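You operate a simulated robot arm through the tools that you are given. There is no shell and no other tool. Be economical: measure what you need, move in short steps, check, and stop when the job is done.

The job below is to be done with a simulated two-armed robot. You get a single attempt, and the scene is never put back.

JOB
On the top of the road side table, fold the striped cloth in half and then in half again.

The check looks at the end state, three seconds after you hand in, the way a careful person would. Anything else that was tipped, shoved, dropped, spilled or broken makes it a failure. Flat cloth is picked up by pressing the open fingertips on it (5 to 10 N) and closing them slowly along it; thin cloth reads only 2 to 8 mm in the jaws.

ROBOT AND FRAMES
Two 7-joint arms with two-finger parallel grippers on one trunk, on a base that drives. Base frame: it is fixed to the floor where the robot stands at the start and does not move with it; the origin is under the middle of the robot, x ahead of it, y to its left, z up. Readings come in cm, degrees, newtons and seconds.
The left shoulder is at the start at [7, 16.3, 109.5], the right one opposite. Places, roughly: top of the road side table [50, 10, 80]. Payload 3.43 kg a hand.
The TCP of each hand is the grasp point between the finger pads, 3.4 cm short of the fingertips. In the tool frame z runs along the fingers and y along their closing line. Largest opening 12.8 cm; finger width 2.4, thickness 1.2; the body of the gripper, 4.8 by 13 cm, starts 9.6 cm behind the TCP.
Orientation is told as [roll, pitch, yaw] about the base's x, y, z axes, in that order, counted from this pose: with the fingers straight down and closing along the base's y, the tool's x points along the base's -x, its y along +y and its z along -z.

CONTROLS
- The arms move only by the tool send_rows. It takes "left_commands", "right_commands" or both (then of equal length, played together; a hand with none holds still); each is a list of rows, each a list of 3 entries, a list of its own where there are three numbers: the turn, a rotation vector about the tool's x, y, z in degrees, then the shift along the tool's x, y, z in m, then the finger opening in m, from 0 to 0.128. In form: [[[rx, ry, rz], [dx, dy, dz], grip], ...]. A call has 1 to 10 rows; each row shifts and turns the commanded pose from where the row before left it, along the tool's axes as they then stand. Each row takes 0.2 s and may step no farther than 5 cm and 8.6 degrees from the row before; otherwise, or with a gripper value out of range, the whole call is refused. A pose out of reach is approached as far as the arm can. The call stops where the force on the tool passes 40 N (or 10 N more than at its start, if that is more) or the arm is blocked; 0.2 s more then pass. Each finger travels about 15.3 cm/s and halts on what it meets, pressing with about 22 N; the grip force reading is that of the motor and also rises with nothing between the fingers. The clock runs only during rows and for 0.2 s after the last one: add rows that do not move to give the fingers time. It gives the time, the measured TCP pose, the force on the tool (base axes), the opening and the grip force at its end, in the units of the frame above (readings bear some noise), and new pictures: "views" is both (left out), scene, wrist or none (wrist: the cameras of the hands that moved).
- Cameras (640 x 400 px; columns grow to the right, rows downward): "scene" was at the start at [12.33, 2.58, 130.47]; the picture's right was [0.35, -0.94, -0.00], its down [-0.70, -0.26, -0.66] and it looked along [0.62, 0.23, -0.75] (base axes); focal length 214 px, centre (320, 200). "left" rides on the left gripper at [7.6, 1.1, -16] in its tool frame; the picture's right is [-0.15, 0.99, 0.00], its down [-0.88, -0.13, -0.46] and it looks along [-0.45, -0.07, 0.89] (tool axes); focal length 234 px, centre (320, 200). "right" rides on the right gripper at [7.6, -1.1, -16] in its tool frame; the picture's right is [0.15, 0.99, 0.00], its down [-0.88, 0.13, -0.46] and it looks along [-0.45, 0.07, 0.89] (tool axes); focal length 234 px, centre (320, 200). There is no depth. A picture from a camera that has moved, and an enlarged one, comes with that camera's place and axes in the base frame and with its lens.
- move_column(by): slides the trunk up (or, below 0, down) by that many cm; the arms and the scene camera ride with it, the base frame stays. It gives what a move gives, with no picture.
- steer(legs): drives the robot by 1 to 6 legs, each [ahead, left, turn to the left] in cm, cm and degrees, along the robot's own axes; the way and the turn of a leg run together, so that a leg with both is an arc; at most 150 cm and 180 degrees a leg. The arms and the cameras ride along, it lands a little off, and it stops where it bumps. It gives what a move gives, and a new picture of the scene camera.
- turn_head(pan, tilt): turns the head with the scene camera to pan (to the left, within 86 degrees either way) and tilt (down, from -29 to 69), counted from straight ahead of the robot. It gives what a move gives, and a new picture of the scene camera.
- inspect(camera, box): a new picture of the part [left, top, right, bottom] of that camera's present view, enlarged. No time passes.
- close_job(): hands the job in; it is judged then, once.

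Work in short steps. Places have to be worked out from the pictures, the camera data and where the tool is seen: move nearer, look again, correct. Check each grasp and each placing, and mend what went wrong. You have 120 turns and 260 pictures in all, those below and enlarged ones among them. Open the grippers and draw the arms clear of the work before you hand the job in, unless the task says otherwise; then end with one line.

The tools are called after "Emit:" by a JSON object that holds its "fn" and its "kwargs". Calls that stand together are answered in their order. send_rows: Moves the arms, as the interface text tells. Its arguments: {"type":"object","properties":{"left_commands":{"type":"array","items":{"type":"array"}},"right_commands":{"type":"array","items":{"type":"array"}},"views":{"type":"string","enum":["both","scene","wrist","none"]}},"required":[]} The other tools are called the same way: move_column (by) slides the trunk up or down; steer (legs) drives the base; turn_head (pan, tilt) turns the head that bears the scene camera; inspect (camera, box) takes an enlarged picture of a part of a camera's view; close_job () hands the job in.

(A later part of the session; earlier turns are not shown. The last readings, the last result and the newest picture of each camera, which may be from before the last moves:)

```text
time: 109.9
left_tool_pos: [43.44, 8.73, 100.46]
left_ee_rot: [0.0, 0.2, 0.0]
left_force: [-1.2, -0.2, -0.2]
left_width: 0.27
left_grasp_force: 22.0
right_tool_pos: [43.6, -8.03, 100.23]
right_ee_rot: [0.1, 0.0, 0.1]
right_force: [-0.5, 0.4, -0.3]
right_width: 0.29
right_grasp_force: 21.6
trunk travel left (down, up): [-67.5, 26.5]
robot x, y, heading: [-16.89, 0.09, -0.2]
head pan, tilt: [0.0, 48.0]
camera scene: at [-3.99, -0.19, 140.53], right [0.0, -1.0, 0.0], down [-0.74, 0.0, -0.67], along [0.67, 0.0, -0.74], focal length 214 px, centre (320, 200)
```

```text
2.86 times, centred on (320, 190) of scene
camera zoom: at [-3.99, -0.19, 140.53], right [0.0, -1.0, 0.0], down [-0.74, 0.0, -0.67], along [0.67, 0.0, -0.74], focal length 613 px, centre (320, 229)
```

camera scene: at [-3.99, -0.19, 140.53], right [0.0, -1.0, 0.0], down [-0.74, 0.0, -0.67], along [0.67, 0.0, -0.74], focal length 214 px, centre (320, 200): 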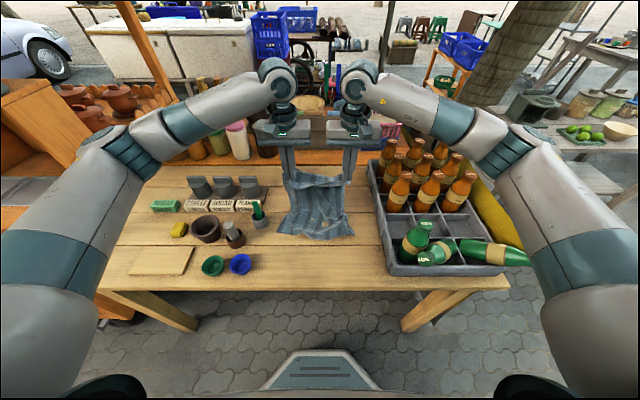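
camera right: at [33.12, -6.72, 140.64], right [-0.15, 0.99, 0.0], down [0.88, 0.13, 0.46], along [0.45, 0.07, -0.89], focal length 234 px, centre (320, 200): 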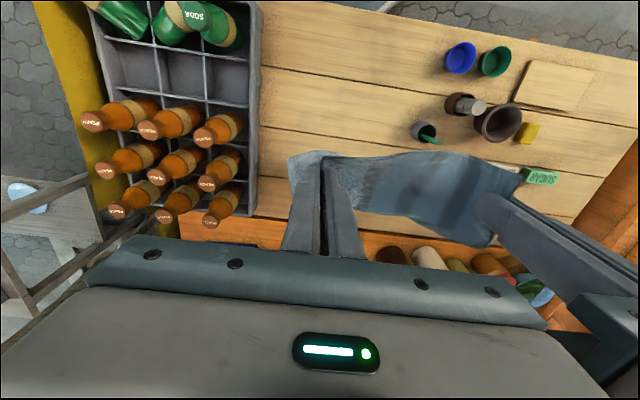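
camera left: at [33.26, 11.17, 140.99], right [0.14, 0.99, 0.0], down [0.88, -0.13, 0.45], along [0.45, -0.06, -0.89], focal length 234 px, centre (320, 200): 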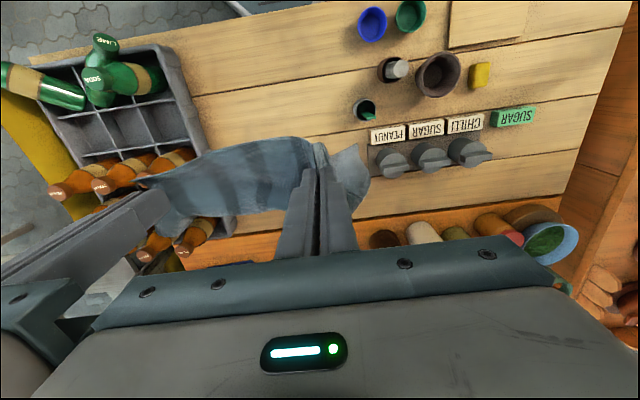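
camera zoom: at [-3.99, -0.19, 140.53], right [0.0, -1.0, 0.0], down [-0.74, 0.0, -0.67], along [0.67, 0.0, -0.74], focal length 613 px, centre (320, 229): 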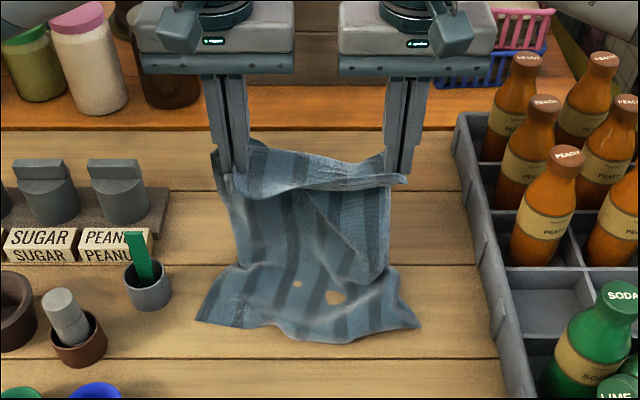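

The lower half is laying forward with its bottom edge at x≈35–38. I'm continuing forward and down to x≈55.

Emit:
{"fn": "send_rows", "kwargs": {"left_commands": [[[0, 0, 0], [-0.022, 0.002, 0.012], 0.0], [[0, 0, 0], [-0.023, 0.002, 0.013], 0.0], [[0, 0, 0], [-0.023, 0.002, 0.014], 0.0], [[0, 0, 0], [-0.023, 0, 0.014], 0.0], [[0, 0, 0], [-0.023, 0, 0.014], 0.0], [[0, 0, 0], [0, 0, 0], 0.0], [[0, 0, 0], [0, 0, 0], 0.0]], "right_commands": [[[0, 0, 0], [-0.022, -0.002, 0.012], 0.0], [[0, 0, 0], [-0.023, -0.002, 0.013], 0.0], [[0, 0, 0], [-0.023, -0.002, 0.014], 0.0], [[0, 0, 0], [-0.023, 0, 0.014], 0.0], [[0, 0, 0], [-0.023, 0, 0.014], 0.0], [[0, 0, 0], [0, 0, 0], 0.0], [[0, 0, 0], [0, 0, 0], 0.0]], "views": "wrist"}}

Emit:
{"fn": "inspect", "kwargs": {"camera": "scene", "box": [220, 120, 420, 260]}}

```text
time: 111.5
left_tool_pos: [54.96, 9.36, 93.52]
left_ee_rot: [0.0, 0.3, 0.0]
left_force: [-0.2, -3.4, -0.1]
left_width: 0.27
left_grasp_force: 21.9
right_tool_pos: [55.12, -8.55, 93.55]
right_ee_rot: [0.0, 0.0, 0.0]
right_force: [0.4, 3.0, 0.4]
right_width: 0.25
right_grasp_force: 22.1
trunk travel left (down, up): [-67.5, 26.5]
robot x, y, heading: [-16.89, 0.07, 0.1]
head pan, tilt: [0.0, 48.0]
camera right: at [47.56, -9.83, 109.41], right [-0.15, 0.99, 0.0], down [0.88, 0.13, 0.46], along [0.45, 0.07, -0.89], focal length 234 px, centre (320, 200)
camera left: at [47.48, 10.38, 109.53], right [0.14, 0.99, 0.0], down [0.88, -0.13, 0.45], along [0.45, -0.06, -0.89], focal length 234 px, centre (320, 200)
```

right: 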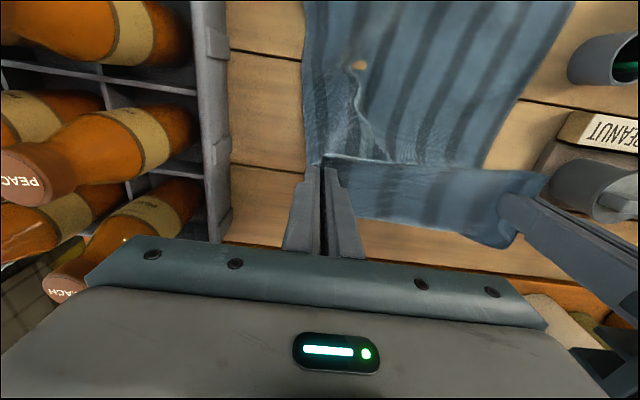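
left: 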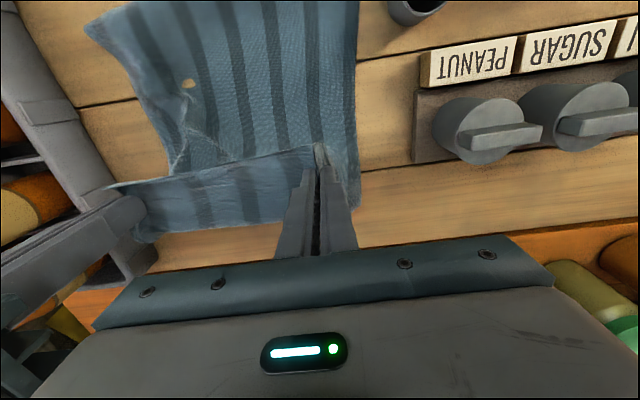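

```text
2.86 times, centred on (320, 190) of scene
camera zoom: at [-3.84, -0.19, 140.51], right [0.0, -1.0, 0.0], down [-0.74, 0.0, -0.67], along [0.67, 0.0, -0.74], focal length 613 px, centre (320, 229)
```

zoom: 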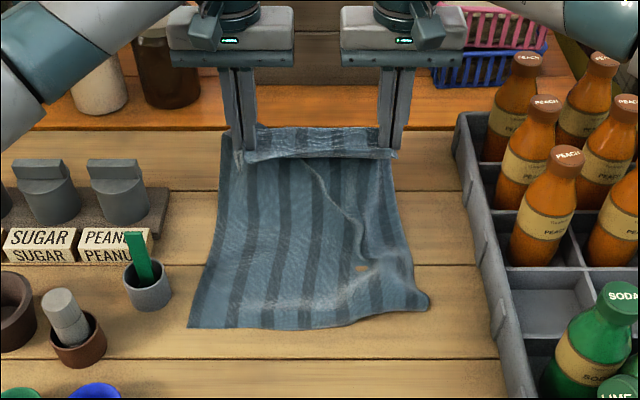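

Very clean: the sheet is fully laid with its near edge at x≈37–40. Now I'm folding the hem back toward the robot on a small arc to land the grip at x≈41.5.

Emit:
{"fn": "send_rows", "kwargs": {"left_commands": [[[0, 0, 0], [0.02, 0, 0], 0.0], [[0, 0, 0], [0.02, 0, 0], 0.0], [[0, 0, 0], [0.018, 0, 0.007], 0.0], [[0, 0, 0], [0.017, 0, 0.008], 0.0], [[0, 0, 0], [0.015, 0, 0.012], 0.0], [[0, 0, 0], [0.015, 0, 0.013], 0.0], [[0, 0, 0], [0.01, 0, 0.015], 0.0], [[0, 0, 0], [0.01, 0, 0.015], 0.0], [[0, 0, 0], [0, 0, 0], 0.0]], "right_commands": [[[0, 0, 0], [0.02, 0, 0], 0.0], [[0, 0, 0], [0.02, 0, 0], 0.0], [[0, 0, 0], [0.018, 0, 0.007], 0.0], [[0, 0, 0], [0.017, 0, 0.008], 0.0], [[0, 0, 0], [0.015, 0, 0.012], 0.0], [[0, 0, 0], [0.015, 0, 0.013], 0.0], [[0, 0, 0], [0.01, 0, 0.015], 0.0], [[0, 0, 0], [0.01, 0, 0.015], 0.0], [[0, 0, 0], [0, 0, 0], 0.0]], "views": "wrist"}}

Emit:
{"fn": "inspect", "kwargs": {"camera": "scene", "box": [220, 120, 420, 260]}}

```text
time: 113.5
left_tool_pos: [42.23, 9.43, 86.6]
left_ee_rot: [0.0, 0.3, 0.1]
left_force: [-0.2, -3.1, 0.2]
left_width: 0.27
left_grasp_force: 21.6
right_tool_pos: [42.39, -8.62, 86.6]
right_ee_rot: [0.1, 0.0, 0.1]
right_force: [0.1, 2.6, -0.2]
right_width: 0.28
right_grasp_force: 22.2
trunk travel left (down, up): [-67.5, 26.5]
robot x, y, heading: [-17.12, 0.08, 0.1]
head pan, tilt: [0.0, 48.0]
camera right: at [34.8, -9.78, 102.35], right [-0.15, 0.99, 0.0], down [0.88, 0.13, 0.46], along [0.45, 0.07, -0.89], focal length 234 px, centre (320, 200)
camera left: at [34.89, 10.42, 102.54], right [0.14, 0.99, 0.0], down [0.88, -0.13, 0.45], along [0.45, -0.07, -0.89], focal length 234 px, centre (320, 200)
```

right: 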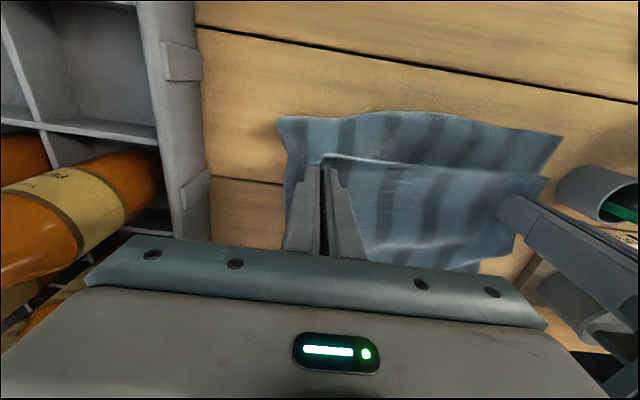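
left: 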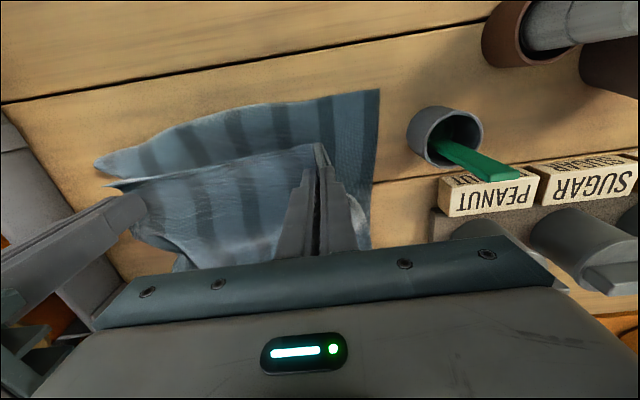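

```text
2.86 times, centred on (320, 190) of scene
camera zoom: at [-3.88, -0.19, 140.52], right [0.0, -1.0, 0.0], down [-0.74, 0.0, -0.67], along [0.67, 0.0, -0.74], focal length 613 px, centre (320, 229)
```

zoom: 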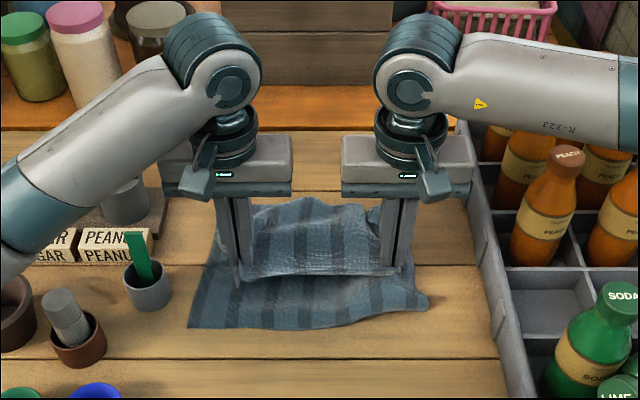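

A beautiful fold: the lower layer runs from x≈37 to the crease at ≈58. I'm bringing the hem the last 3.5 cm back and down onto the near edge.

Emit:
{"fn": "send_rows", "kwargs": {"left_commands": [[[0, 0, 0], [0.012, 0.002, 0.01], 0.0], [[0, 0, 0], [0.012, 0.002, 0.012], 0.0], [[0, 0, 0], [0.012, 0.002, 0.012], 0.0], [[0, 0, 0], [0, 0, 0.007], 0.0], [[0, 0, 0], [0, 0, 0.0], 0.0]], "right_commands": [[[0, 0, 0], [0.012, -0.002, 0.01], 0.0], [[0, 0, 0], [0.012, -0.002, 0.012], 0.0], [[0, 0, 0], [0.012, -0.002, 0.012], 0.0], [[0, 0, 0], [0, 0, 0.007], 0.0], [[0, 0, 0], [0, 0, 0.0], 0.0]], "views": "wrist"}}

Emit:
{"fn": "inspect", "kwargs": {"camera": "scene", "box": [220, 120, 420, 260]}}

```text
time: 114.7
left_tool_pos: [38.63, 9.78, 82.53]
left_ee_rot: [-0.2, 0.1, 0.0]
left_force: [-0.6, -29.5, 1.1]
left_width: 0.3
left_grasp_force: 22.0
right_tool_pos: [38.76, -8.93, 82.34]
right_ee_rot: [0.4, -0.1, 0.3]
right_force: [0.9, 29.4, 1.4]
right_width: 0.32
right_grasp_force: 22.1
trunk travel left (down, up): [-67.5, 26.5]
robot x, y, heading: [-16.61, 0.17, -0.0]
head pan, tilt: [0.0, 48.0]
camera right: at [31.18, -10.29, 98.27], right [-0.15, 0.99, 0.01], down [0.88, 0.13, 0.46], along [0.45, 0.07, -0.89], focal length 234 px, centre (320, 200)
camera left: at [31.23, 10.9, 98.55], right [0.15, 0.99, 0.0], down [0.88, -0.13, 0.45], along [0.45, -0.07, -0.89], focal length 234 px, centre (320, 200)
```

right: 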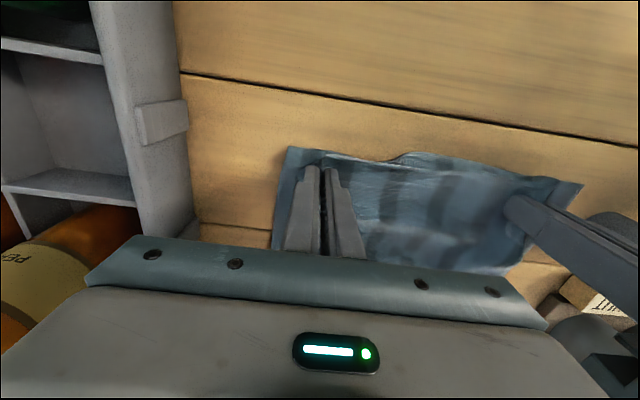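
left: 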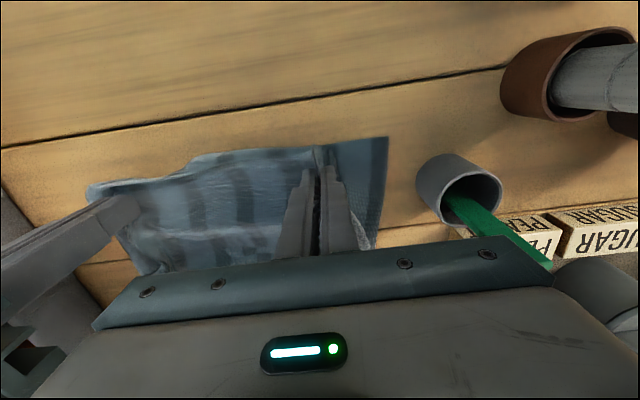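

```text
2.86 times, centred on (320, 190) of scene
camera zoom: at [-3.92, -0.19, 140.52], right [0.0, -1.0, 0.0], down [-0.74, 0.0, -0.67], along [0.67, 0.0, -0.74], focal length 613 px, centre (320, 229)
```

zoom: 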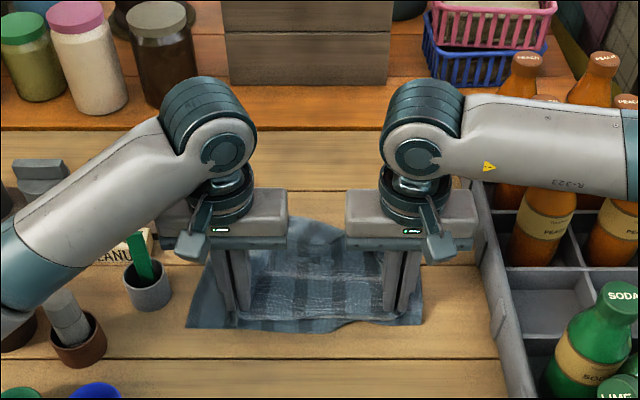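

The hem is aligned on the near edge, but lateral tension is 29 N. I'll relax it a little, then open the fingers slowly and let the gathers spread.

Emit:
{"fn": "send_rows", "kwargs": {"left_commands": [[[0, 0, 0], [0, -0.005, 0.002], 0.0], [[0, 0, 0], [0, 0, 0], 0.008], [[0, 0, 0], [0, 0, 0], 0.02], [[0, 0, 0], [0, 0, 0], 0.035], [[0, 0, 0], [0, 0, 0], 0.05], [[0, 0, 0], [0, 0, 0], 0.05], [[0, 0, 0], [0, 0, -0.02], 0.05], [[0, 0, 0], [0, 0, -0.03], 0.05], [[0, 0, 0], [0, 0, -0.03], 0.05]], "right_commands": [[[0, 0, 0], [0, 0.005, 0.002], 0.0], [[0, 0, 0], [0, 0, 0], 0.008], [[0, 0, 0], [0, 0, 0], 0.02], [[0, 0, 0], [0, 0, 0], 0.035], [[0, 0, 0], [0, 0, 0], 0.05], [[0, 0, 0], [0, 0, 0], 0.05], [[0, 0, 0], [0, 0, -0.02], 0.05], [[0, 0, 0], [0, 0, -0.03], 0.05], [[0, 0, 0], [0, 0, -0.03], 0.05]], "views": "wrist"}}

Emit:
{"fn": "inspect", "kwargs": {"camera": "scene", "box": [220, 120, 420, 260]}}

```text
time: 116.7
left_tool_pos: [38.67, 9.4, 90.46]
left_ee_rot: [0.1, 0.1, 0.1]
left_force: [-1.0, -0.1, -0.2]
left_width: 4.99
left_grasp_force: 0.2
right_tool_pos: [38.7, -8.41, 90.43]
right_ee_rot: [0.2, 0.0, 0.2]
right_force: [-0.1, 1.3, 0.6]
right_width: 5.01
right_grasp_force: 0.1
trunk travel left (down, up): [-67.5, 26.5]
robot x, y, heading: [-16.97, -0.06, 0.2]
head pan, tilt: [0.0, 48.0]
camera right: at [31.16, -9.62, 106.22], right [-0.15, 0.99, 0.0], down [0.88, 0.13, 0.46], along [0.45, 0.07, -0.89], focal length 234 px, centre (320, 200)
camera left: at [31.21, 10.57, 106.34], right [0.14, 0.99, 0.0], down [0.88, -0.13, 0.45], along [0.45, -0.07, -0.89], focal length 234 px, centre (320, 200)
```

right: 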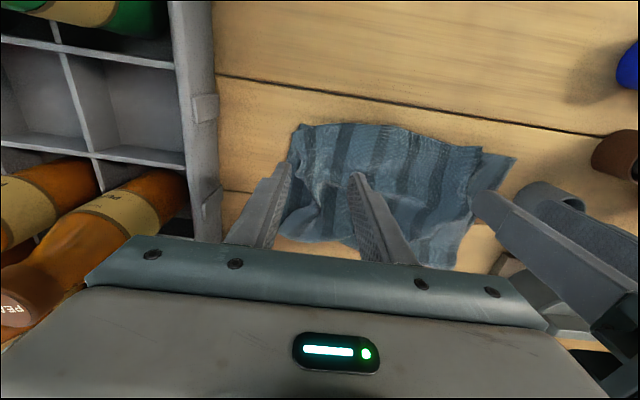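
left: 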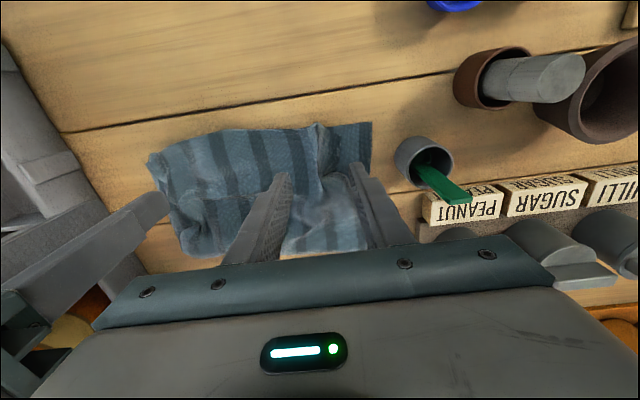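

```text
2.86 times, centred on (320, 190) of scene
camera zoom: at [-3.95, -0.18, 140.51], right [0.0, -1.0, 0.0], down [-0.74, 0.0, -0.67], along [0.67, 0.0, -0.74], focal length 613 px, centre (320, 229)
```

zoom: 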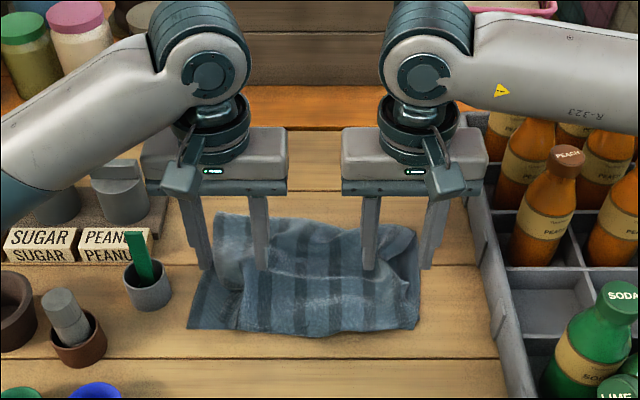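

Folded in half, with the hem aligned nicely. I'll raise both hands for an unobstructed view.

Emit:
{"fn": "send_rows", "kwargs": {"left_commands": [[[0, 0, 0], [0.0, 0.01, -0.04], 0.05], [[0, 0, 0], [0, 0.02, -0.04], 0.05], [[0, 0, 0], [0, 0.03, -0.03], 0.05], [[0, 0, 0], [0, 0.03, -0.03], 0.05], [[0, 0, 0], [0, 0.03, 0], 0.05]], "right_commands": [[[0, 0, 0], [0.0, 0.01, -0.04], 0.05], [[0, 0, 0], [0, 0, -0.04], 0.05], [[0, 0, 0], [0, 0, -0.03], 0.05], [[0, 0, 0], [0, 0, -0.03], 0.05], [[0, 0, 0], [0, 0, -0.03], 0.05]], "views": "both"}}

Emit:
{"fn": "inspect", "kwargs": {"camera": "scene", "box": [220, 120, 420, 260]}}

```text
time: 117.9
left_tool_pos: [38.92, 21.59, 104.77]
left_ee_rot: [-0.1, 0.4, 0.1]
left_force: [0.5, 0.1, 0.4]
left_width: 5.03
left_grasp_force: 0.2
right_tool_pos: [38.99, -7.72, 107.28]
right_ee_rot: [0.0, 0.0, 0.1]
right_force: [-0.3, -0.4, -0.2]
right_width: 5.03
right_grasp_force: 0.0
trunk travel left (down, up): [-67.5, 26.5]
robot x, y, heading: [-16.91, 0.24, -0.1]
head pan, tilt: [0.0, 48.0]
camera scene: at [-3.92, 0.0, 140.52], right [0.0, -1.0, 0.0], down [-0.74, 0.0, -0.67], along [0.67, 0.0, -0.74], focal length 214 px, centre (320, 200)
camera right: at [31.26, -8.82, 123.14], right [-0.15, 0.99, 0.0], down [0.88, 0.13, 0.46], along [0.45, 0.07, -0.89], focal length 234 px, centre (320, 200)
camera left: at [31.38, 22.65, 120.56], right [0.14, 0.99, 0.0], down [0.88, -0.13, 0.45], along [0.45, -0.07, -0.89], focal length 234 px, centre (320, 200)
```

scene: 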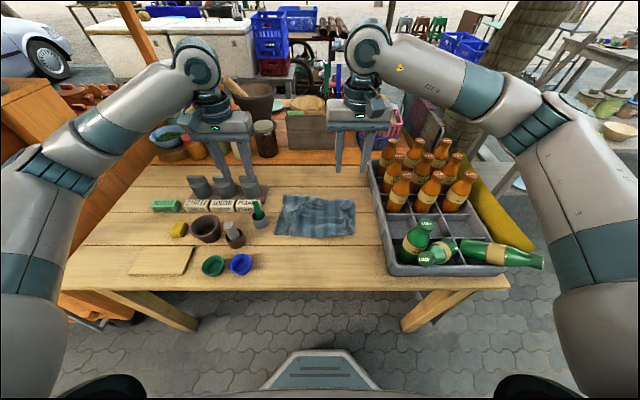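
right: 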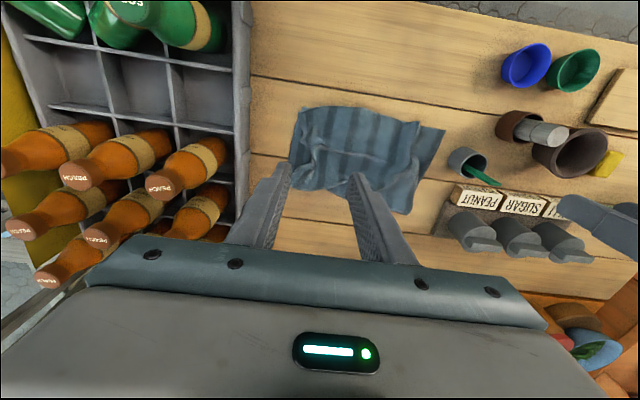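
left: 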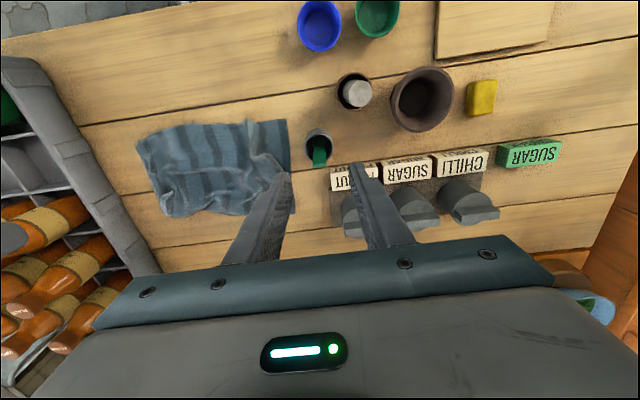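

```text
2.86 times, centred on (320, 190) of scene
camera zoom: at [-3.92, 0.0, 140.52], right [0.0, -1.0, 0.0], down [-0.74, 0.0, -0.67], along [0.67, 0.0, -0.74], focal length 613 px, centre (320, 229)
```

zoom: 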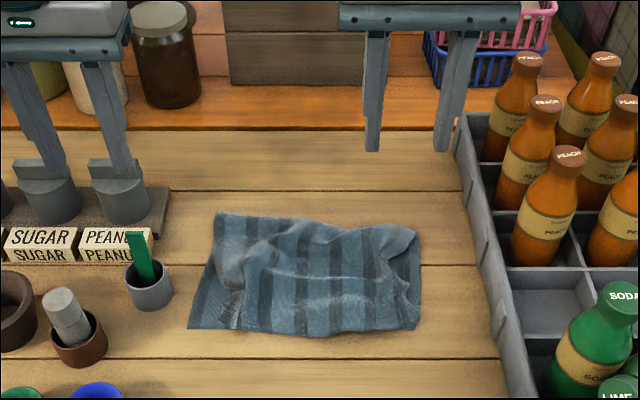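

Fold one is good: roughly x 37–55 and y −12.5…15.5. For the second fold I'll grip the crease (far edge) near both ends, since the crease ties both layers together. I'm moving the hands above it.

Emit:
{"fn": "send_rows", "kwargs": {"left_commands": [[[0, 0, 0], [-0.02, -0.015, 0.02], 0.08], [[0, 0, 0], [-0.02, -0.015, 0.02], 0.08], [[0, 0, 0], [-0.02, -0.015, 0.025], 0.08], [[0, 0, 0], [-0.02, -0.015, 0.025], 0.08], [[0, 0, 0], [-0.02, -0.015, 0.03], 0.08], [[0, 0, 0], [-0.02, -0.015, 0.03], 0.08], [[0, 0, 0], [-0.02, -0.014, 0.03], 0.08], [[0, 0, 0], [-0.019, -0.014, 0.018], 0.08], [[0, 0, 0], [0, 0, 0], 0.08]], "right_commands": [[[0, 0, 0], [-0.017, 0, 0.02], 0.08], [[0, 0, 0], [-0.017, 0, 0.025], 0.08], [[0, 0, 0], [-0.017, 0, 0.03], 0.08], [[0, 0, 0], [-0.017, 0, 0.03], 0.08], [[0, 0, 0], [-0.017, 0, 0.03], 0.08], [[0, 0, 0], [-0.017, 0, 0.03], 0.08], [[0, 0, 0], [-0.016, 0, 0.03], 0.08], [[0, 0, 0], [-0.015, 0, 0.027], 0.08], [[0, 0, 0], [0, 0, 0], 0.08]], "views": "wrist"}}

```text
time: 119.9
left_tool_pos: [54.53, 9.72, 84.51]
left_ee_rot: [0.0, 0.2, 0.1]
left_force: [0.5, 0.4, -0.5]
left_width: 8.0
left_grasp_force: 0.1
right_tool_pos: [52.16, -7.53, 84.91]
right_ee_rot: [0.0, -0.2, 0.2]
right_force: [0.0, 0.1, -0.1]
right_width: 8.01
right_grasp_force: 0.0
trunk travel left (down, up): [-67.5, 26.5]
robot x, y, heading: [-16.91, 0.06, 0.1]
head pan, tilt: [0.0, 48.0]
camera right: at [44.51, -8.79, 100.83], right [-0.15, 0.99, 0.0], down [0.88, 0.13, 0.46], along [0.45, 0.07, -0.89], focal length 234 px, centre (320, 200)
camera left: at [46.91, 10.79, 100.41], right [0.14, 0.99, 0.0], down [0.88, -0.13, 0.45], along [0.45, -0.07, -0.89], focal length 234 px, centre (320, 200)
```

right: 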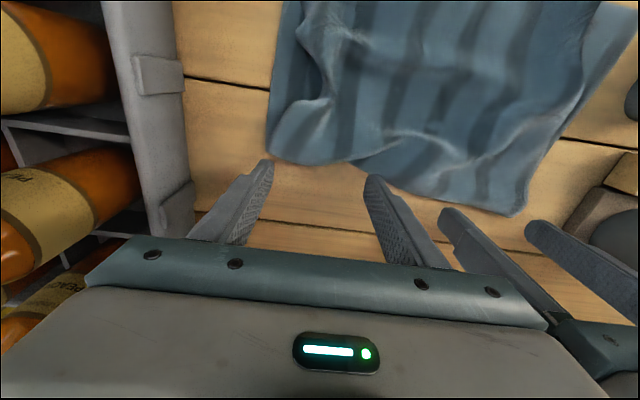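
left: 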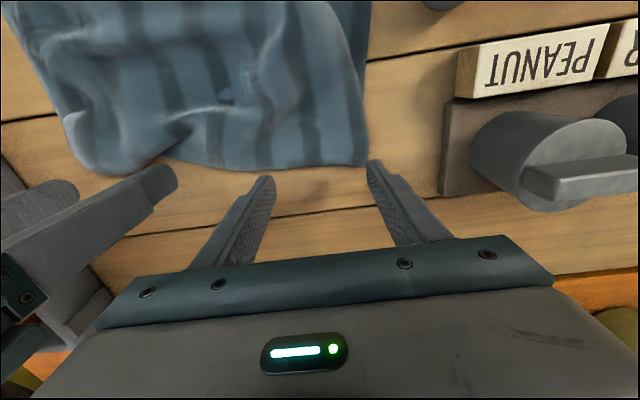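

The crease lies at x≈54.5 (left) to 51.3 (right), so I'm shifting both hands about 2 cm inward and lowering to near contact.

Emit:
{"fn": "send_rows", "kwargs": {"left_commands": [[[0, 0, 0], [0.017, 0, 0], 0.08], [[0, 0, 0], [0, 0, 0.015], 0.08], [[0, 0, 0], [0, 0, 0.006], 0.08], [[0, 0, 0], [0, 0, 0.003], 0.08], [[0, 0, 0], [0, 0, 0], 0.08]], "right_commands": [[[0, 0, 0], [0.021, 0, 0], 0.08], [[0, 0, 0], [0, 0, 0.018], 0.08], [[0, 0, 0], [0, 0, 0.007], 0.08], [[0, 0, 0], [0, 0, 0.003], 0.08], [[0, 0, 0], [0, 0, 0], 0.08]], "views": "none"}}

```text
time: 121.1
left_tool_pos: [52.83, 9.85, 82.12]
left_ee_rot: [0.1, 0.1, 0.2]
left_force: [-0.2, 0.5, -0.6]
left_width: 8.01
left_grasp_force: 0.1
right_tool_pos: [50.13, -7.7, 82.17]
right_ee_rot: [0.1, 0.0, 0.1]
right_force: [-0.2, 0.1, 0.2]
right_width: 8.0
right_grasp_force: 0.0
trunk travel left (down, up): [-67.5, 26.5]
robot x, y, heading: [-16.52, -0.2, 0.1]
head pan, tilt: [0.0, 48.0]
```

No contact yet, so I'm pressing down in small steps.

Emit:
{"fn": "send_rows", "kwargs": {"left_commands": [[[0, 0, 0], [0, 0, 0.003], 0.08], [[0, 0, 0], [0, 0, 0.002], 0.08], [[0, 0, 0], [0, 0, 0.0012], 0.08], [[0, 0, 0], [0, 0, 0], 0.08]], "right_commands": [[[0, 0, 0], [0, 0, 0.003], 0.08], [[0, 0, 0], [0, 0, 0.002], 0.08], [[0, 0, 0], [0, 0, 0.0012], 0.08], [[0, 0, 0], [0, 0, 0], 0.08]], "views": "none"}}

```text
time: 122.1
left_tool_pos: [52.82, 9.66, 81.62]
left_ee_rot: [0.2, 0.2, 0.2]
left_force: [-1.0, 1.2, 5.6]
left_width: 8.0
left_grasp_force: 0.8
right_tool_pos: [50.11, -7.52, 81.6]
right_ee_rot: [0.1, -0.1, 0.1]
right_force: [0.8, 1.0, 3.3]
right_width: 8.02
right_grasp_force: 0.3
trunk travel left (down, up): [-67.5, 26.5]
robot x, y, heading: [-16.72, 0.02, -0.2]
head pan, tilt: [0.0, 48.0]
```

Light contact. Adding pressure to about 20 N and beginning to close slowly.

Emit:
{"fn": "send_rows", "kwargs": {"left_commands": [[[0, 0, 0], [0, 0, 0.0007], 0.08], [[0, 0, 0], [0, 0, 0.0003], 0.077], [[0, 0, 0], [0, 0, 0], 0.074], [[0, 0, 0], [0, 0, 0], 0.071], [[0, 0, 0], [0, 0, 0], 0.068], [[0, 0, 0], [0, 0, 0], 0.065], [[0, 0, 0], [0, 0, 0], 0.062], [[0, 0, 0], [0, 0, 0], 0.059], [[0, 0, 0], [0, 0, 0], 0.056], [[0, 0, 0], [0, 0, 0], 0.053]], "right_commands": [[[0, 0, 0], [0, 0, 0.0007], 0.08], [[0, 0, 0], [0, 0, 0.0004], 0.077], [[0, 0, 0], [0, 0, 0], 0.074], [[0, 0, 0], [0, 0, 0], 0.071], [[0, 0, 0], [0, 0, 0], 0.068], [[0, 0, 0], [0, 0, 0], 0.065], [[0, 0, 0], [0, 0, 0], 0.062], [[0, 0, 0], [0, 0, 0], 0.059], [[0, 0, 0], [0, 0, 0], 0.056], [[0, 0, 0], [0, 0, 0], 0.053]], "views": "wrist"}}

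```text
time: 124.3
left_tool_pos: [52.77, 9.71, 81.62]
left_ee_rot: [0.1, 0.1, 0.1]
left_force: [-0.1, -1.3, 9.8]
left_width: 5.19
left_grasp_force: 0.0
right_tool_pos: [49.96, -7.49, 81.64]
right_ee_rot: [0.1, -0.3, 0.1]
right_force: [1.3, 0.8, 12.7]
right_width: 5.19
right_grasp_force: 0.1
trunk travel left (down, up): [-67.5, 26.5]
robot x, y, heading: [-16.57, 0.07, -0.1]
head pan, tilt: [0.0, 48.0]
camera right: at [42.27, -8.79, 97.52], right [-0.15, 0.99, 0.0], down [0.88, 0.13, 0.46], along [0.45, 0.07, -0.89], focal length 234 px, centre (320, 200)
camera left: at [45.19, 10.7, 97.55], right [0.14, 0.99, 0.0], down [0.88, -0.13, 0.45], along [0.45, -0.07, -0.89], focal length 234 px, centre (320, 200)
```

right: 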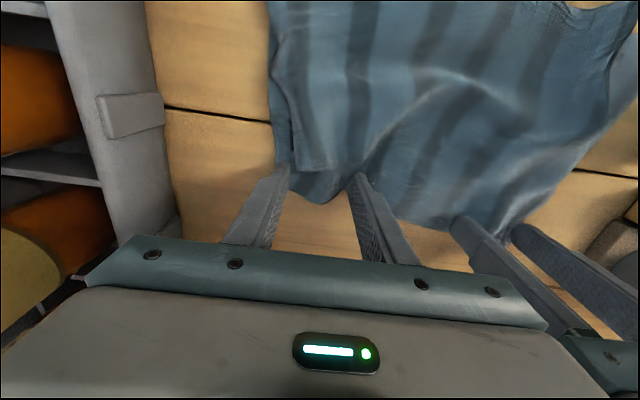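
left: 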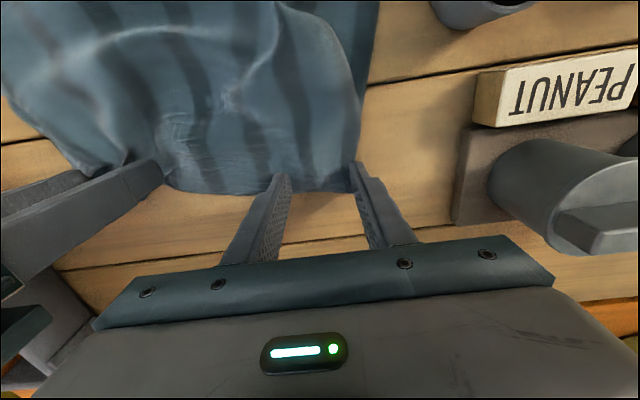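

Cloth is bunching between the fingers. I'm adding slight pressure and continuing to close.

Emit:
{"fn": "send_rows", "kwargs": {"left_commands": [[[0, 0, 0], [0, 0, 0.0004], 0.05], [[0, 0, 0], [0, 0, 0], 0.046], [[0, 0, 0], [0, 0, 0], 0.042], [[0, 0, 0], [0, 0, 0], 0.038], [[0, 0, 0], [0, 0, 0], 0.034], [[0, 0, 0], [0, 0, 0], 0.03], [[0, 0, 0], [0, 0, 0], 0.026], [[0, 0, 0], [0, 0, 0], 0.022], [[0, 0, 0], [0, 0, 0], 0.018], [[0, 0, 0], [0, 0, 0], 0.014]], "right_commands": [[[0, 0, 0], [0, 0, 0.0004], 0.05], [[0, 0, 0], [0, 0, 0], 0.046], [[0, 0, 0], [0, 0, 0], 0.042], [[0, 0, 0], [0, 0, 0], 0.038], [[0, 0, 0], [0, 0, 0], 0.034], [[0, 0, 0], [0, 0, 0], 0.03], [[0, 0, 0], [0, 0, 0], 0.026], [[0, 0, 0], [0, 0, 0], 0.022], [[0, 0, 0], [0, 0, 0], 0.018], [[0, 0, 0], [0, 0, 0], 0.014]], "views": "wrist"}}

```text
time: 126.5
left_tool_pos: [52.72, 9.67, 81.69]
left_ee_rot: [0.0, 0.0, 0.1]
left_force: [-1.0, -5.9, 13.7]
left_width: 1.49
left_grasp_force: 1.5
right_tool_pos: [49.86, -7.56, 81.72]
right_ee_rot: [0.1, -0.2, 0.1]
right_force: [0.1, 3.4, 18.2]
right_width: 1.26
right_grasp_force: 7.6
trunk travel left (down, up): [-67.5, 26.5]
robot x, y, heading: [-16.16, -0.06, 0.1]
head pan, tilt: [0.0, 48.0]
camera right: at [42.18, -8.78, 97.5], right [-0.15, 0.99, 0.0], down [0.88, 0.13, 0.46], along [0.45, 0.07, -0.89], focal length 234 px, centre (320, 200)
camera left: at [45.11, 10.72, 97.55], right [0.14, 0.99, 0.0], down [0.88, -0.13, 0.45], along [0.45, -0.07, -0.89], focal length 234 px, centre (320, 200)
```

right: 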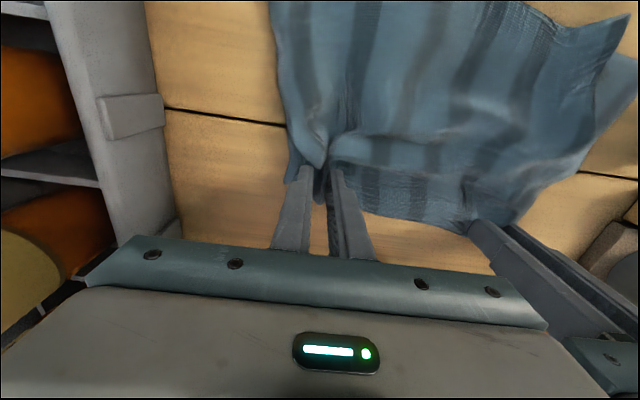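
left: 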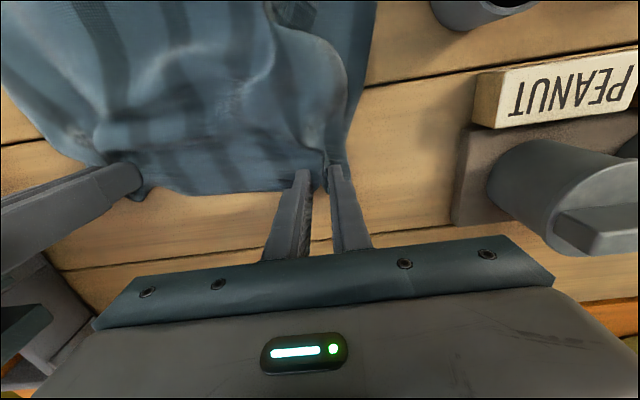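

Both are catching (grip readings are rising). I'm closing fully and lifting gently.

Emit:
{"fn": "send_rows", "kwargs": {"left_commands": [[[0, 0, 0], [0, 0, 0], 0.01], [[0, 0, 0], [0, 0, -0.0001], 0.006], [[0, 0, 0], [0, 0, -0.0003], 0.0], [[0, 0, 0], [0, 0, -0.0005], 0.0], [[0, 0, 0], [0, 0, -0.001], 0.0], [[0, 0, 0], [0, 0, -0.003], 0.0], [[0, 0, 0], [0, 0, -0.007], 0.0], [[0, 0, 0], [0, 0, -0.01], 0.0], [[0, 0, 0], [0, 0, -0.01], 0.0]], "right_commands": [[[0, 0, 0], [0, 0, 0], 0.01], [[0, 0, 0], [0, 0, -0.0001], 0.006], [[0, 0, 0], [0, 0, -0.0003], 0.0], [[0, 0, 0], [0, 0, -0.0005], 0.0], [[0, 0, 0], [0, 0, -0.001], 0.0], [[0, 0, 0], [0, 0, -0.003], 0.0], [[0, 0, 0], [0, 0, -0.007], 0.0], [[0, 0, 0], [0, 0, -0.01], 0.0], [[0, 0, 0], [0, 0, -0.01], 0.0]], "views": "wrist"}}

```text
time: 128.5
left_tool_pos: [52.82, 9.74, 84.56]
left_ee_rot: [0.1, 0.3, 0.2]
left_force: [-2.2, -17.9, 1.2]
left_width: 0.31
left_grasp_force: 21.7
right_tool_pos: [50.06, -7.55, 84.73]
right_ee_rot: [0.2, 0.0, 0.2]
right_force: [3.7, 18.2, -0.2]
right_width: 0.42
right_grasp_force: 22.1
trunk travel left (down, up): [-67.5, 26.5]
robot x, y, heading: [-17.06, 0.1, 0.1]
head pan, tilt: [0.0, 48.0]
camera right: at [42.43, -8.77, 100.52], right [-0.15, 0.99, 0.0], down [0.88, 0.13, 0.46], along [0.45, 0.07, -0.89], focal length 234 px, centre (320, 200)
camera left: at [45.4, 10.77, 100.53], right [0.14, 0.99, 0.0], down [0.88, -0.13, 0.45], along [0.45, -0.07, -0.89], focal length 234 px, centre (320, 200)
```

right: 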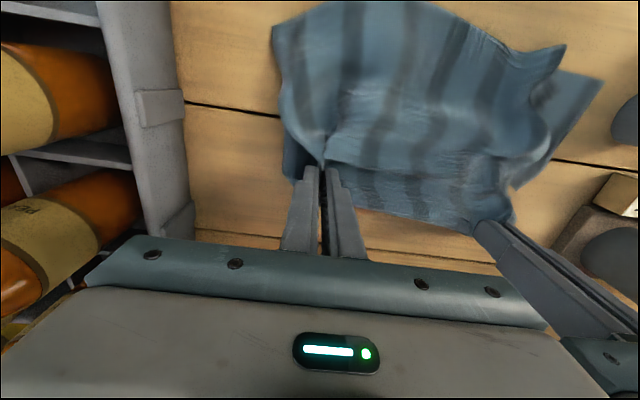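
left: 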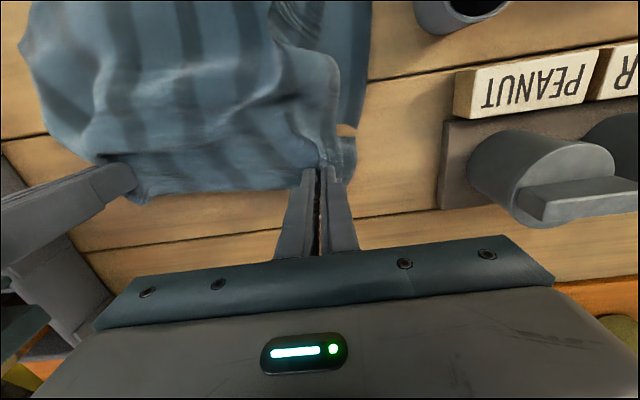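

Both hands hold the crease (3.1 and 4.2 mm). I'm relaxing the tension, aligning the hands, and lifting the folded cloth clear so it hangs.

Emit:
{"fn": "send_rows", "kwargs": {"left_commands": [[[0, 0, 0], [0.003, -0.004, -0.015], 0.0], [[0, 0, 0], [0.003, 0, -0.025], 0.0], [[0, 0, 0], [0.003, 0, -0.025], 0.0], [[0, 0, 0], [0.003, 0, -0.025], 0.0], [[0, 0, 0], [0.002, 0, -0.025], 0.0], [[0, 0, 0], [0, 0, -0.025], 0.0], [[0, 0, 0], [0, 0, -0.025], 0.0], [[0, 0, 0], [0, 0, -0.025], 0.0], [[0, 0, 0], [0, 0, -0.025], 0.0], [[0, 0, 0], [0, 0, -0.025], 0.0]], "right_commands": [[[0, 0, 0], [-0.003, 0.004, -0.015], 0.0], [[0, 0, 0], [-0.003, 0, -0.025], 0.0], [[0, 0, 0], [-0.003, 0, -0.025], 0.0], [[0, 0, 0], [-0.003, 0, -0.025], 0.0], [[0, 0, 0], [-0.002, 0, -0.025], 0.0], [[0, 0, 0], [0, 0, -0.025], 0.0], [[0, 0, 0], [0, 0, -0.025], 0.0], [[0, 0, 0], [0, 0, -0.025], 0.0], [[0, 0, 0], [0, 0, -0.025], 0.0], [[0, 0, 0], [0, 0, -0.025], 0.0]], "views": "none"}}

Emit:
{"fn": "inspect", "kwargs": {"camera": "scene", "box": [220, 80, 420, 220]}}

```text
time: 130.7
left_tool_pos: [51.37, 9.45, 108.84]
left_ee_rot: [0.0, 0.1, 0.0]
left_force: [0.4, -6.1, -0.4]
left_width: 0.28
left_grasp_force: 21.4
right_tool_pos: [51.43, -7.38, 108.62]
right_ee_rot: [0.1, 0.0, 0.1]
right_force: [-0.1, 6.1, 0.3]
right_width: 0.4
right_grasp_force: 21.9
trunk travel left (down, up): [-67.5, 26.5]
robot x, y, heading: [-16.53, -0.01, -0.1]
head pan, tilt: [0.0, 48.0]
```

```text
2.86 times, centred on (320, 150) of scene
camera zoom: at [-4.0, -0.14, 140.52], right [0.0, -1.0, 0.0], down [-0.74, 0.0, -0.67], along [0.67, 0.0, -0.74], focal length 613 px, centre (320, 343)
```

zoom: 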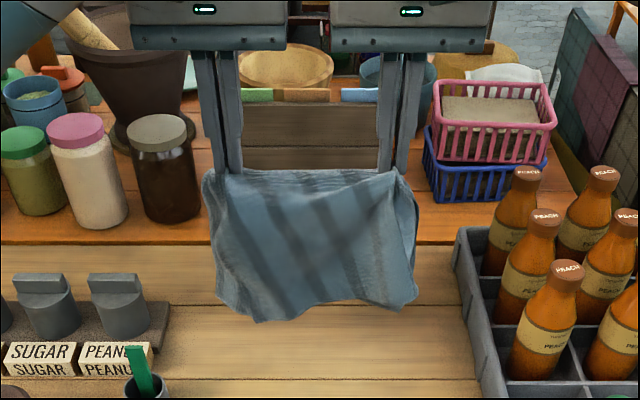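

It hangs neatly about 18 cm. I'm lowering until the bottom touches near x≈50, then laying the lower half back toward the robot.

Emit:
{"fn": "send_rows", "kwargs": {"left_commands": [[[0, 0, 0], [0, 0, 0.03], 0.0], [[0, 0, 0], [0, 0, 0.03], 0.0], [[0, 0, 0], [0, 0, 0.03], 0.0], [[0, 0, 0], [0.015, 0, 0.015], 0.0], [[0, 0, 0], [0.015, 0, 0.015], 0.0], [[0, 0, 0], [0.015, 0, 0.015], 0.0], [[0, 0, 0], [0.015, 0, 0.015], 0.0], [[0, 0, 0], [0.015, 0, 0.015], 0.0], [[0, 0, 0], [0, 0, 0], 0.0]], "right_commands": [[[0, 0, 0], [0, 0, 0.03], 0.0], [[0, 0, 0], [0, 0, 0.03], 0.0], [[0, 0, 0], [0, 0, 0.03], 0.0], [[0, 0, 0], [0.015, 0, 0.015], 0.0], [[0, 0, 0], [0.015, 0, 0.015], 0.0], [[0, 0, 0], [0.015, 0, 0.015], 0.0], [[0, 0, 0], [0.015, 0, 0.015], 0.0], [[0, 0, 0], [0.015, 0, 0.015], 0.0], [[0, 0, 0], [0, 0, 0], 0.0]], "views": "wrist"}}

Emit:
{"fn": "inspect", "kwargs": {"camera": "scene", "box": [220, 120, 420, 260]}}

```text
time: 132.7
left_tool_pos: [43.83, 9.17, 92.27]
left_ee_rot: [0.2, 0.3, 0.1]
left_force: [0.5, -3.5, 0.9]
left_width: 0.28
left_grasp_force: 21.8
right_tool_pos: [43.78, -7.35, 92.12]
right_ee_rot: [0.1, 0.0, 0.2]
right_force: [-0.5, 4.2, 0.1]
right_width: 0.4
right_grasp_force: 22.5
trunk travel left (down, up): [-67.5, 26.5]
robot x, y, heading: [-16.53, 0.14, -0.0]
head pan, tilt: [0.0, 48.0]
camera right: at [36.24, -8.48, 108.03], right [-0.15, 0.99, 0.0], down [0.88, 0.13, 0.46], along [0.45, 0.07, -0.89], focal length 234 px, centre (320, 200)
camera left: at [36.4, 10.23, 108.11], right [0.14, 0.99, 0.0], down [0.88, -0.13, 0.45], along [0.45, -0.06, -0.89], focal length 234 px, centre (320, 200)
```

right: 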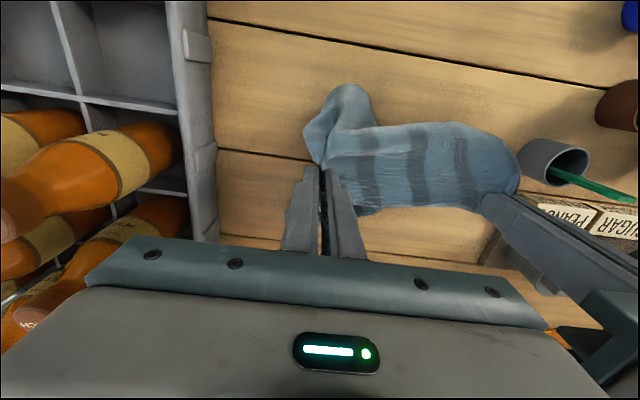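
left: 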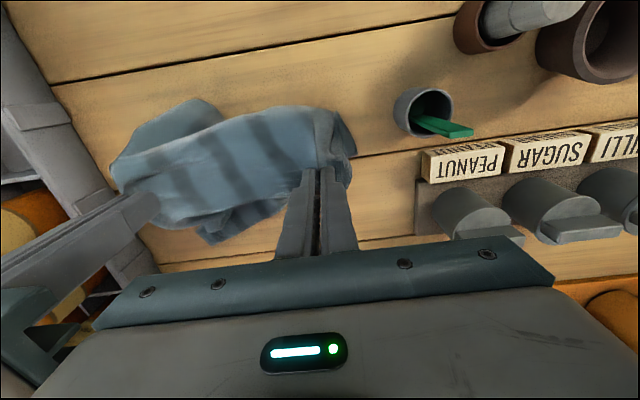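

```text
2.86 times, centred on (320, 190) of scene
camera zoom: at [-3.87, -0.18, 140.52], right [0.0, -1.0, 0.0], down [-0.74, 0.0, -0.67], along [0.67, 0.0, -0.74], focal length 613 px, centre (320, 229)
```

zoom: 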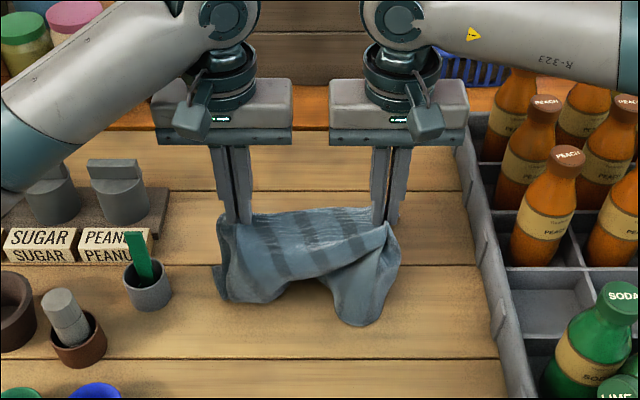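

The sheet drapes over with its bottom edge at x≈53. I'm now carrying the crease forward and down to land on that edge at x≈53, which sets the new fold.

Emit:
{"fn": "send_rows", "kwargs": {"left_commands": [[[0, 0, 0], [-0.02, 0.002, -0.008], 0.0], [[0, 0, 0], [-0.02, 0.002, -0.002], 0.0], [[0, 0, 0], [-0.02, 0.002, 0.005], 0.0], [[0, 0, 0], [-0.015, 0, 0.015], 0.0], [[0, 0, 0], [-0.01, 0, 0.02], 0.0], [[0, 0, 0], [-0.005, 0, 0.022], 0.0], [[0, 0, 0], [0, 0, 0.015], 0.0], [[0, 0, 0], [0, 0, 0], 0.0]], "right_commands": [[[0, 0, 0], [-0.02, -0.002, -0.008], 0.0], [[0, 0, 0], [-0.02, -0.002, -0.002], 0.0], [[0, 0, 0], [-0.02, -0.002, 0.005], 0.0], [[0, 0, 0], [-0.015, 0, 0.015], 0.0], [[0, 0, 0], [-0.01, 0, 0.02], 0.0], [[0, 0, 0], [-0.005, 0, 0.022], 0.0], [[0, 0, 0], [0, 0, 0.015], 0.0], [[0, 0, 0], [0, 0, 0], 0.0]], "views": "wrist"}}

Emit:
{"fn": "inspect", "kwargs": {"camera": "scene", "box": [220, 120, 420, 260]}}

```text
time: 134.5
left_tool_pos: [52.91, 9.92, 85.52]
left_ee_rot: [0.0, 0.2, 0.1]
left_force: [0.6, -19.2, -0.1]
left_width: 0.32
left_grasp_force: 22.1
right_tool_pos: [52.75, -7.59, 85.59]
right_ee_rot: [0.2, -0.1, 0.1]
right_force: [-0.7, 20.4, -1.0]
right_width: 0.42
right_grasp_force: 22.1
trunk travel left (down, up): [-67.5, 26.5]
robot x, y, heading: [-17.07, -0.3, -0.2]
head pan, tilt: [0.0, 48.0]
camera right: at [45.09, -8.87, 101.39], right [-0.15, 0.99, 0.0], down [0.88, 0.13, 0.46], along [0.45, 0.07, -0.89], focal length 234 px, centre (320, 200)
camera left: at [45.49, 10.96, 101.39], right [0.15, 0.99, 0.0], down [0.88, -0.13, 0.45], along [0.45, -0.07, -0.89], focal length 234 px, centre (320, 200)
```

right: 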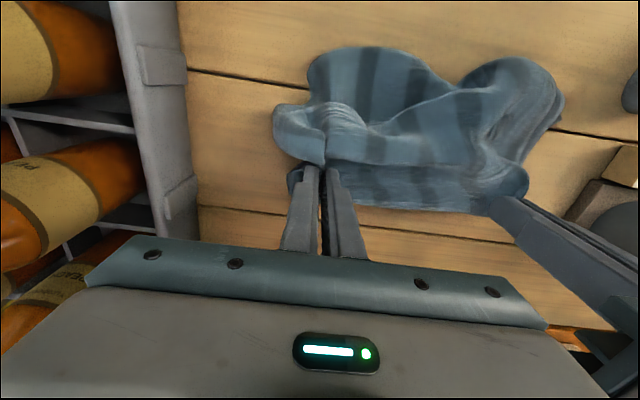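
left: 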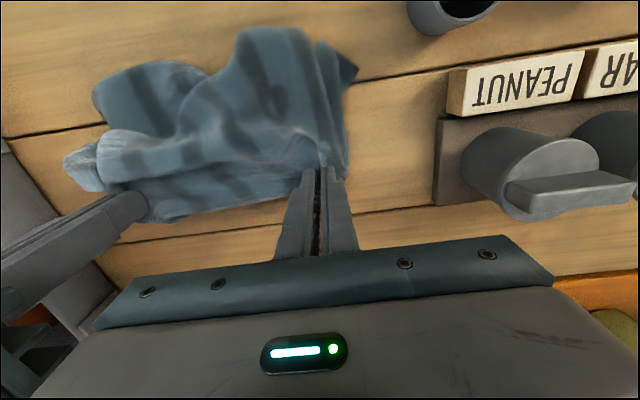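

```text
2.86 times, centred on (320, 190) of scene
camera zoom: at [-3.9, -0.18, 140.52], right [0.0, -1.0, 0.0], down [-0.74, 0.0, -0.67], along [0.67, 0.0, -0.74], focal length 613 px, centre (320, 229)
```

zoom: 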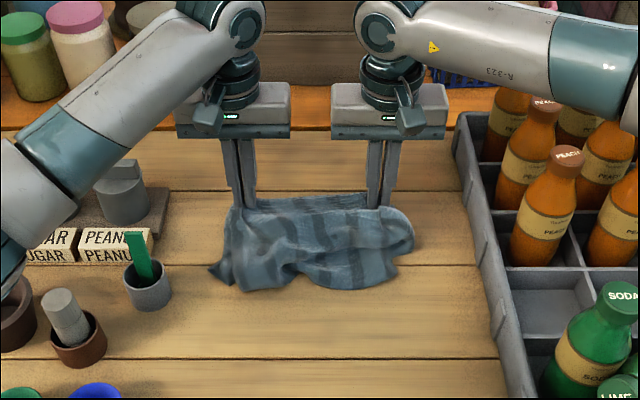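

The lateral gathers make this short piece pleat badly. I'll re-hang it, lay it flat again, and then regrip the crease with the grippers turned 90° so there's no gathering. First, I'm lifting and moving back.

Emit:
{"fn": "send_rows", "kwargs": {"left_commands": [[[0, 0, 0], [0, -0.003, -0.025], 0.0], [[0, 0, 0], [0, 0, -0.025], 0.0], [[0, 0, 0], [0.01, 0, -0.03], 0.0], [[0, 0, 0], [0.02, 0, -0.03], 0.0], [[0, 0, 0], [0.02, 0, -0.03], 0.0], [[0, 0, 0], [0.02, 0, -0.03], 0.0], [[0, 0, 0], [0.025, 0, -0.03], 0.0], [[0, 0, 0], [0.025, 0, -0.03], 0.0], [[0, 0, 0], [0.025, 0, 0], 0.0], [[0, 0, 0], [0, 0, 0], 0.0]], "right_commands": [[[0, 0, 0], [0, 0.003, -0.025], 0.0], [[0, 0, 0], [0, 0, -0.025], 0.0], [[0, 0, 0], [0.01, 0, -0.03], 0.0], [[0, 0, 0], [0.02, 0, -0.03], 0.0], [[0, 0, 0], [0.02, 0, -0.03], 0.0], [[0, 0, 0], [0.02, 0, -0.03], 0.0], [[0, 0, 0], [0.025, 0, -0.03], 0.0], [[0, 0, 0], [0.025, 0, -0.03], 0.0], [[0, 0, 0], [0.025, 0, 0], 0.0], [[0, 0, 0], [0, 0, 0], 0.0]], "views": "none"}}

Emit:
{"fn": "inspect", "kwargs": {"camera": "scene", "box": [220, 100, 420, 240]}}

```text
time: 136.7
left_tool_pos: [38.71, 9.48, 108.74]
left_ee_rot: [0.2, 0.3, 0.0]
left_force: [0.1, -11.8, 0.4]
left_width: 0.29
left_grasp_force: 22.6
right_tool_pos: [38.38, -7.64, 108.52]
right_ee_rot: [0.2, 0.0, 0.1]
right_force: [-0.7, 11.6, -0.6]
right_width: 0.42
right_grasp_force: 21.8
trunk travel left (down, up): [-67.5, 26.5]
robot x, y, heading: [-16.79, 0.04, -0.1]
head pan, tilt: [0.0, 48.0]
```

```text
2.86 times, centred on (320, 170) of scene
camera zoom: at [-3.82, -0.19, 140.51], right [0.0, -1.0, 0.0], down [-0.74, 0.0, -0.67], along [0.67, 0.0, -0.74], focal length 613 px, centre (320, 286)
```

zoom: 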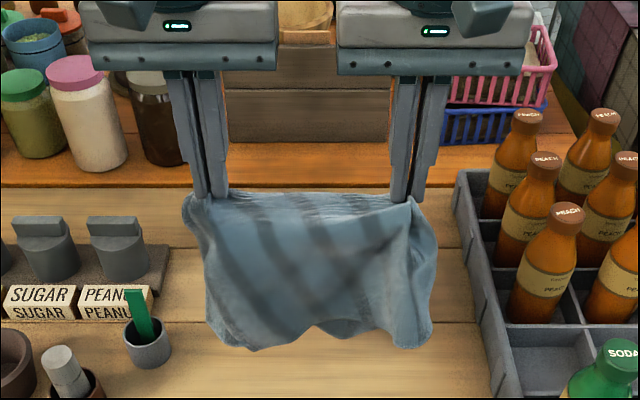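

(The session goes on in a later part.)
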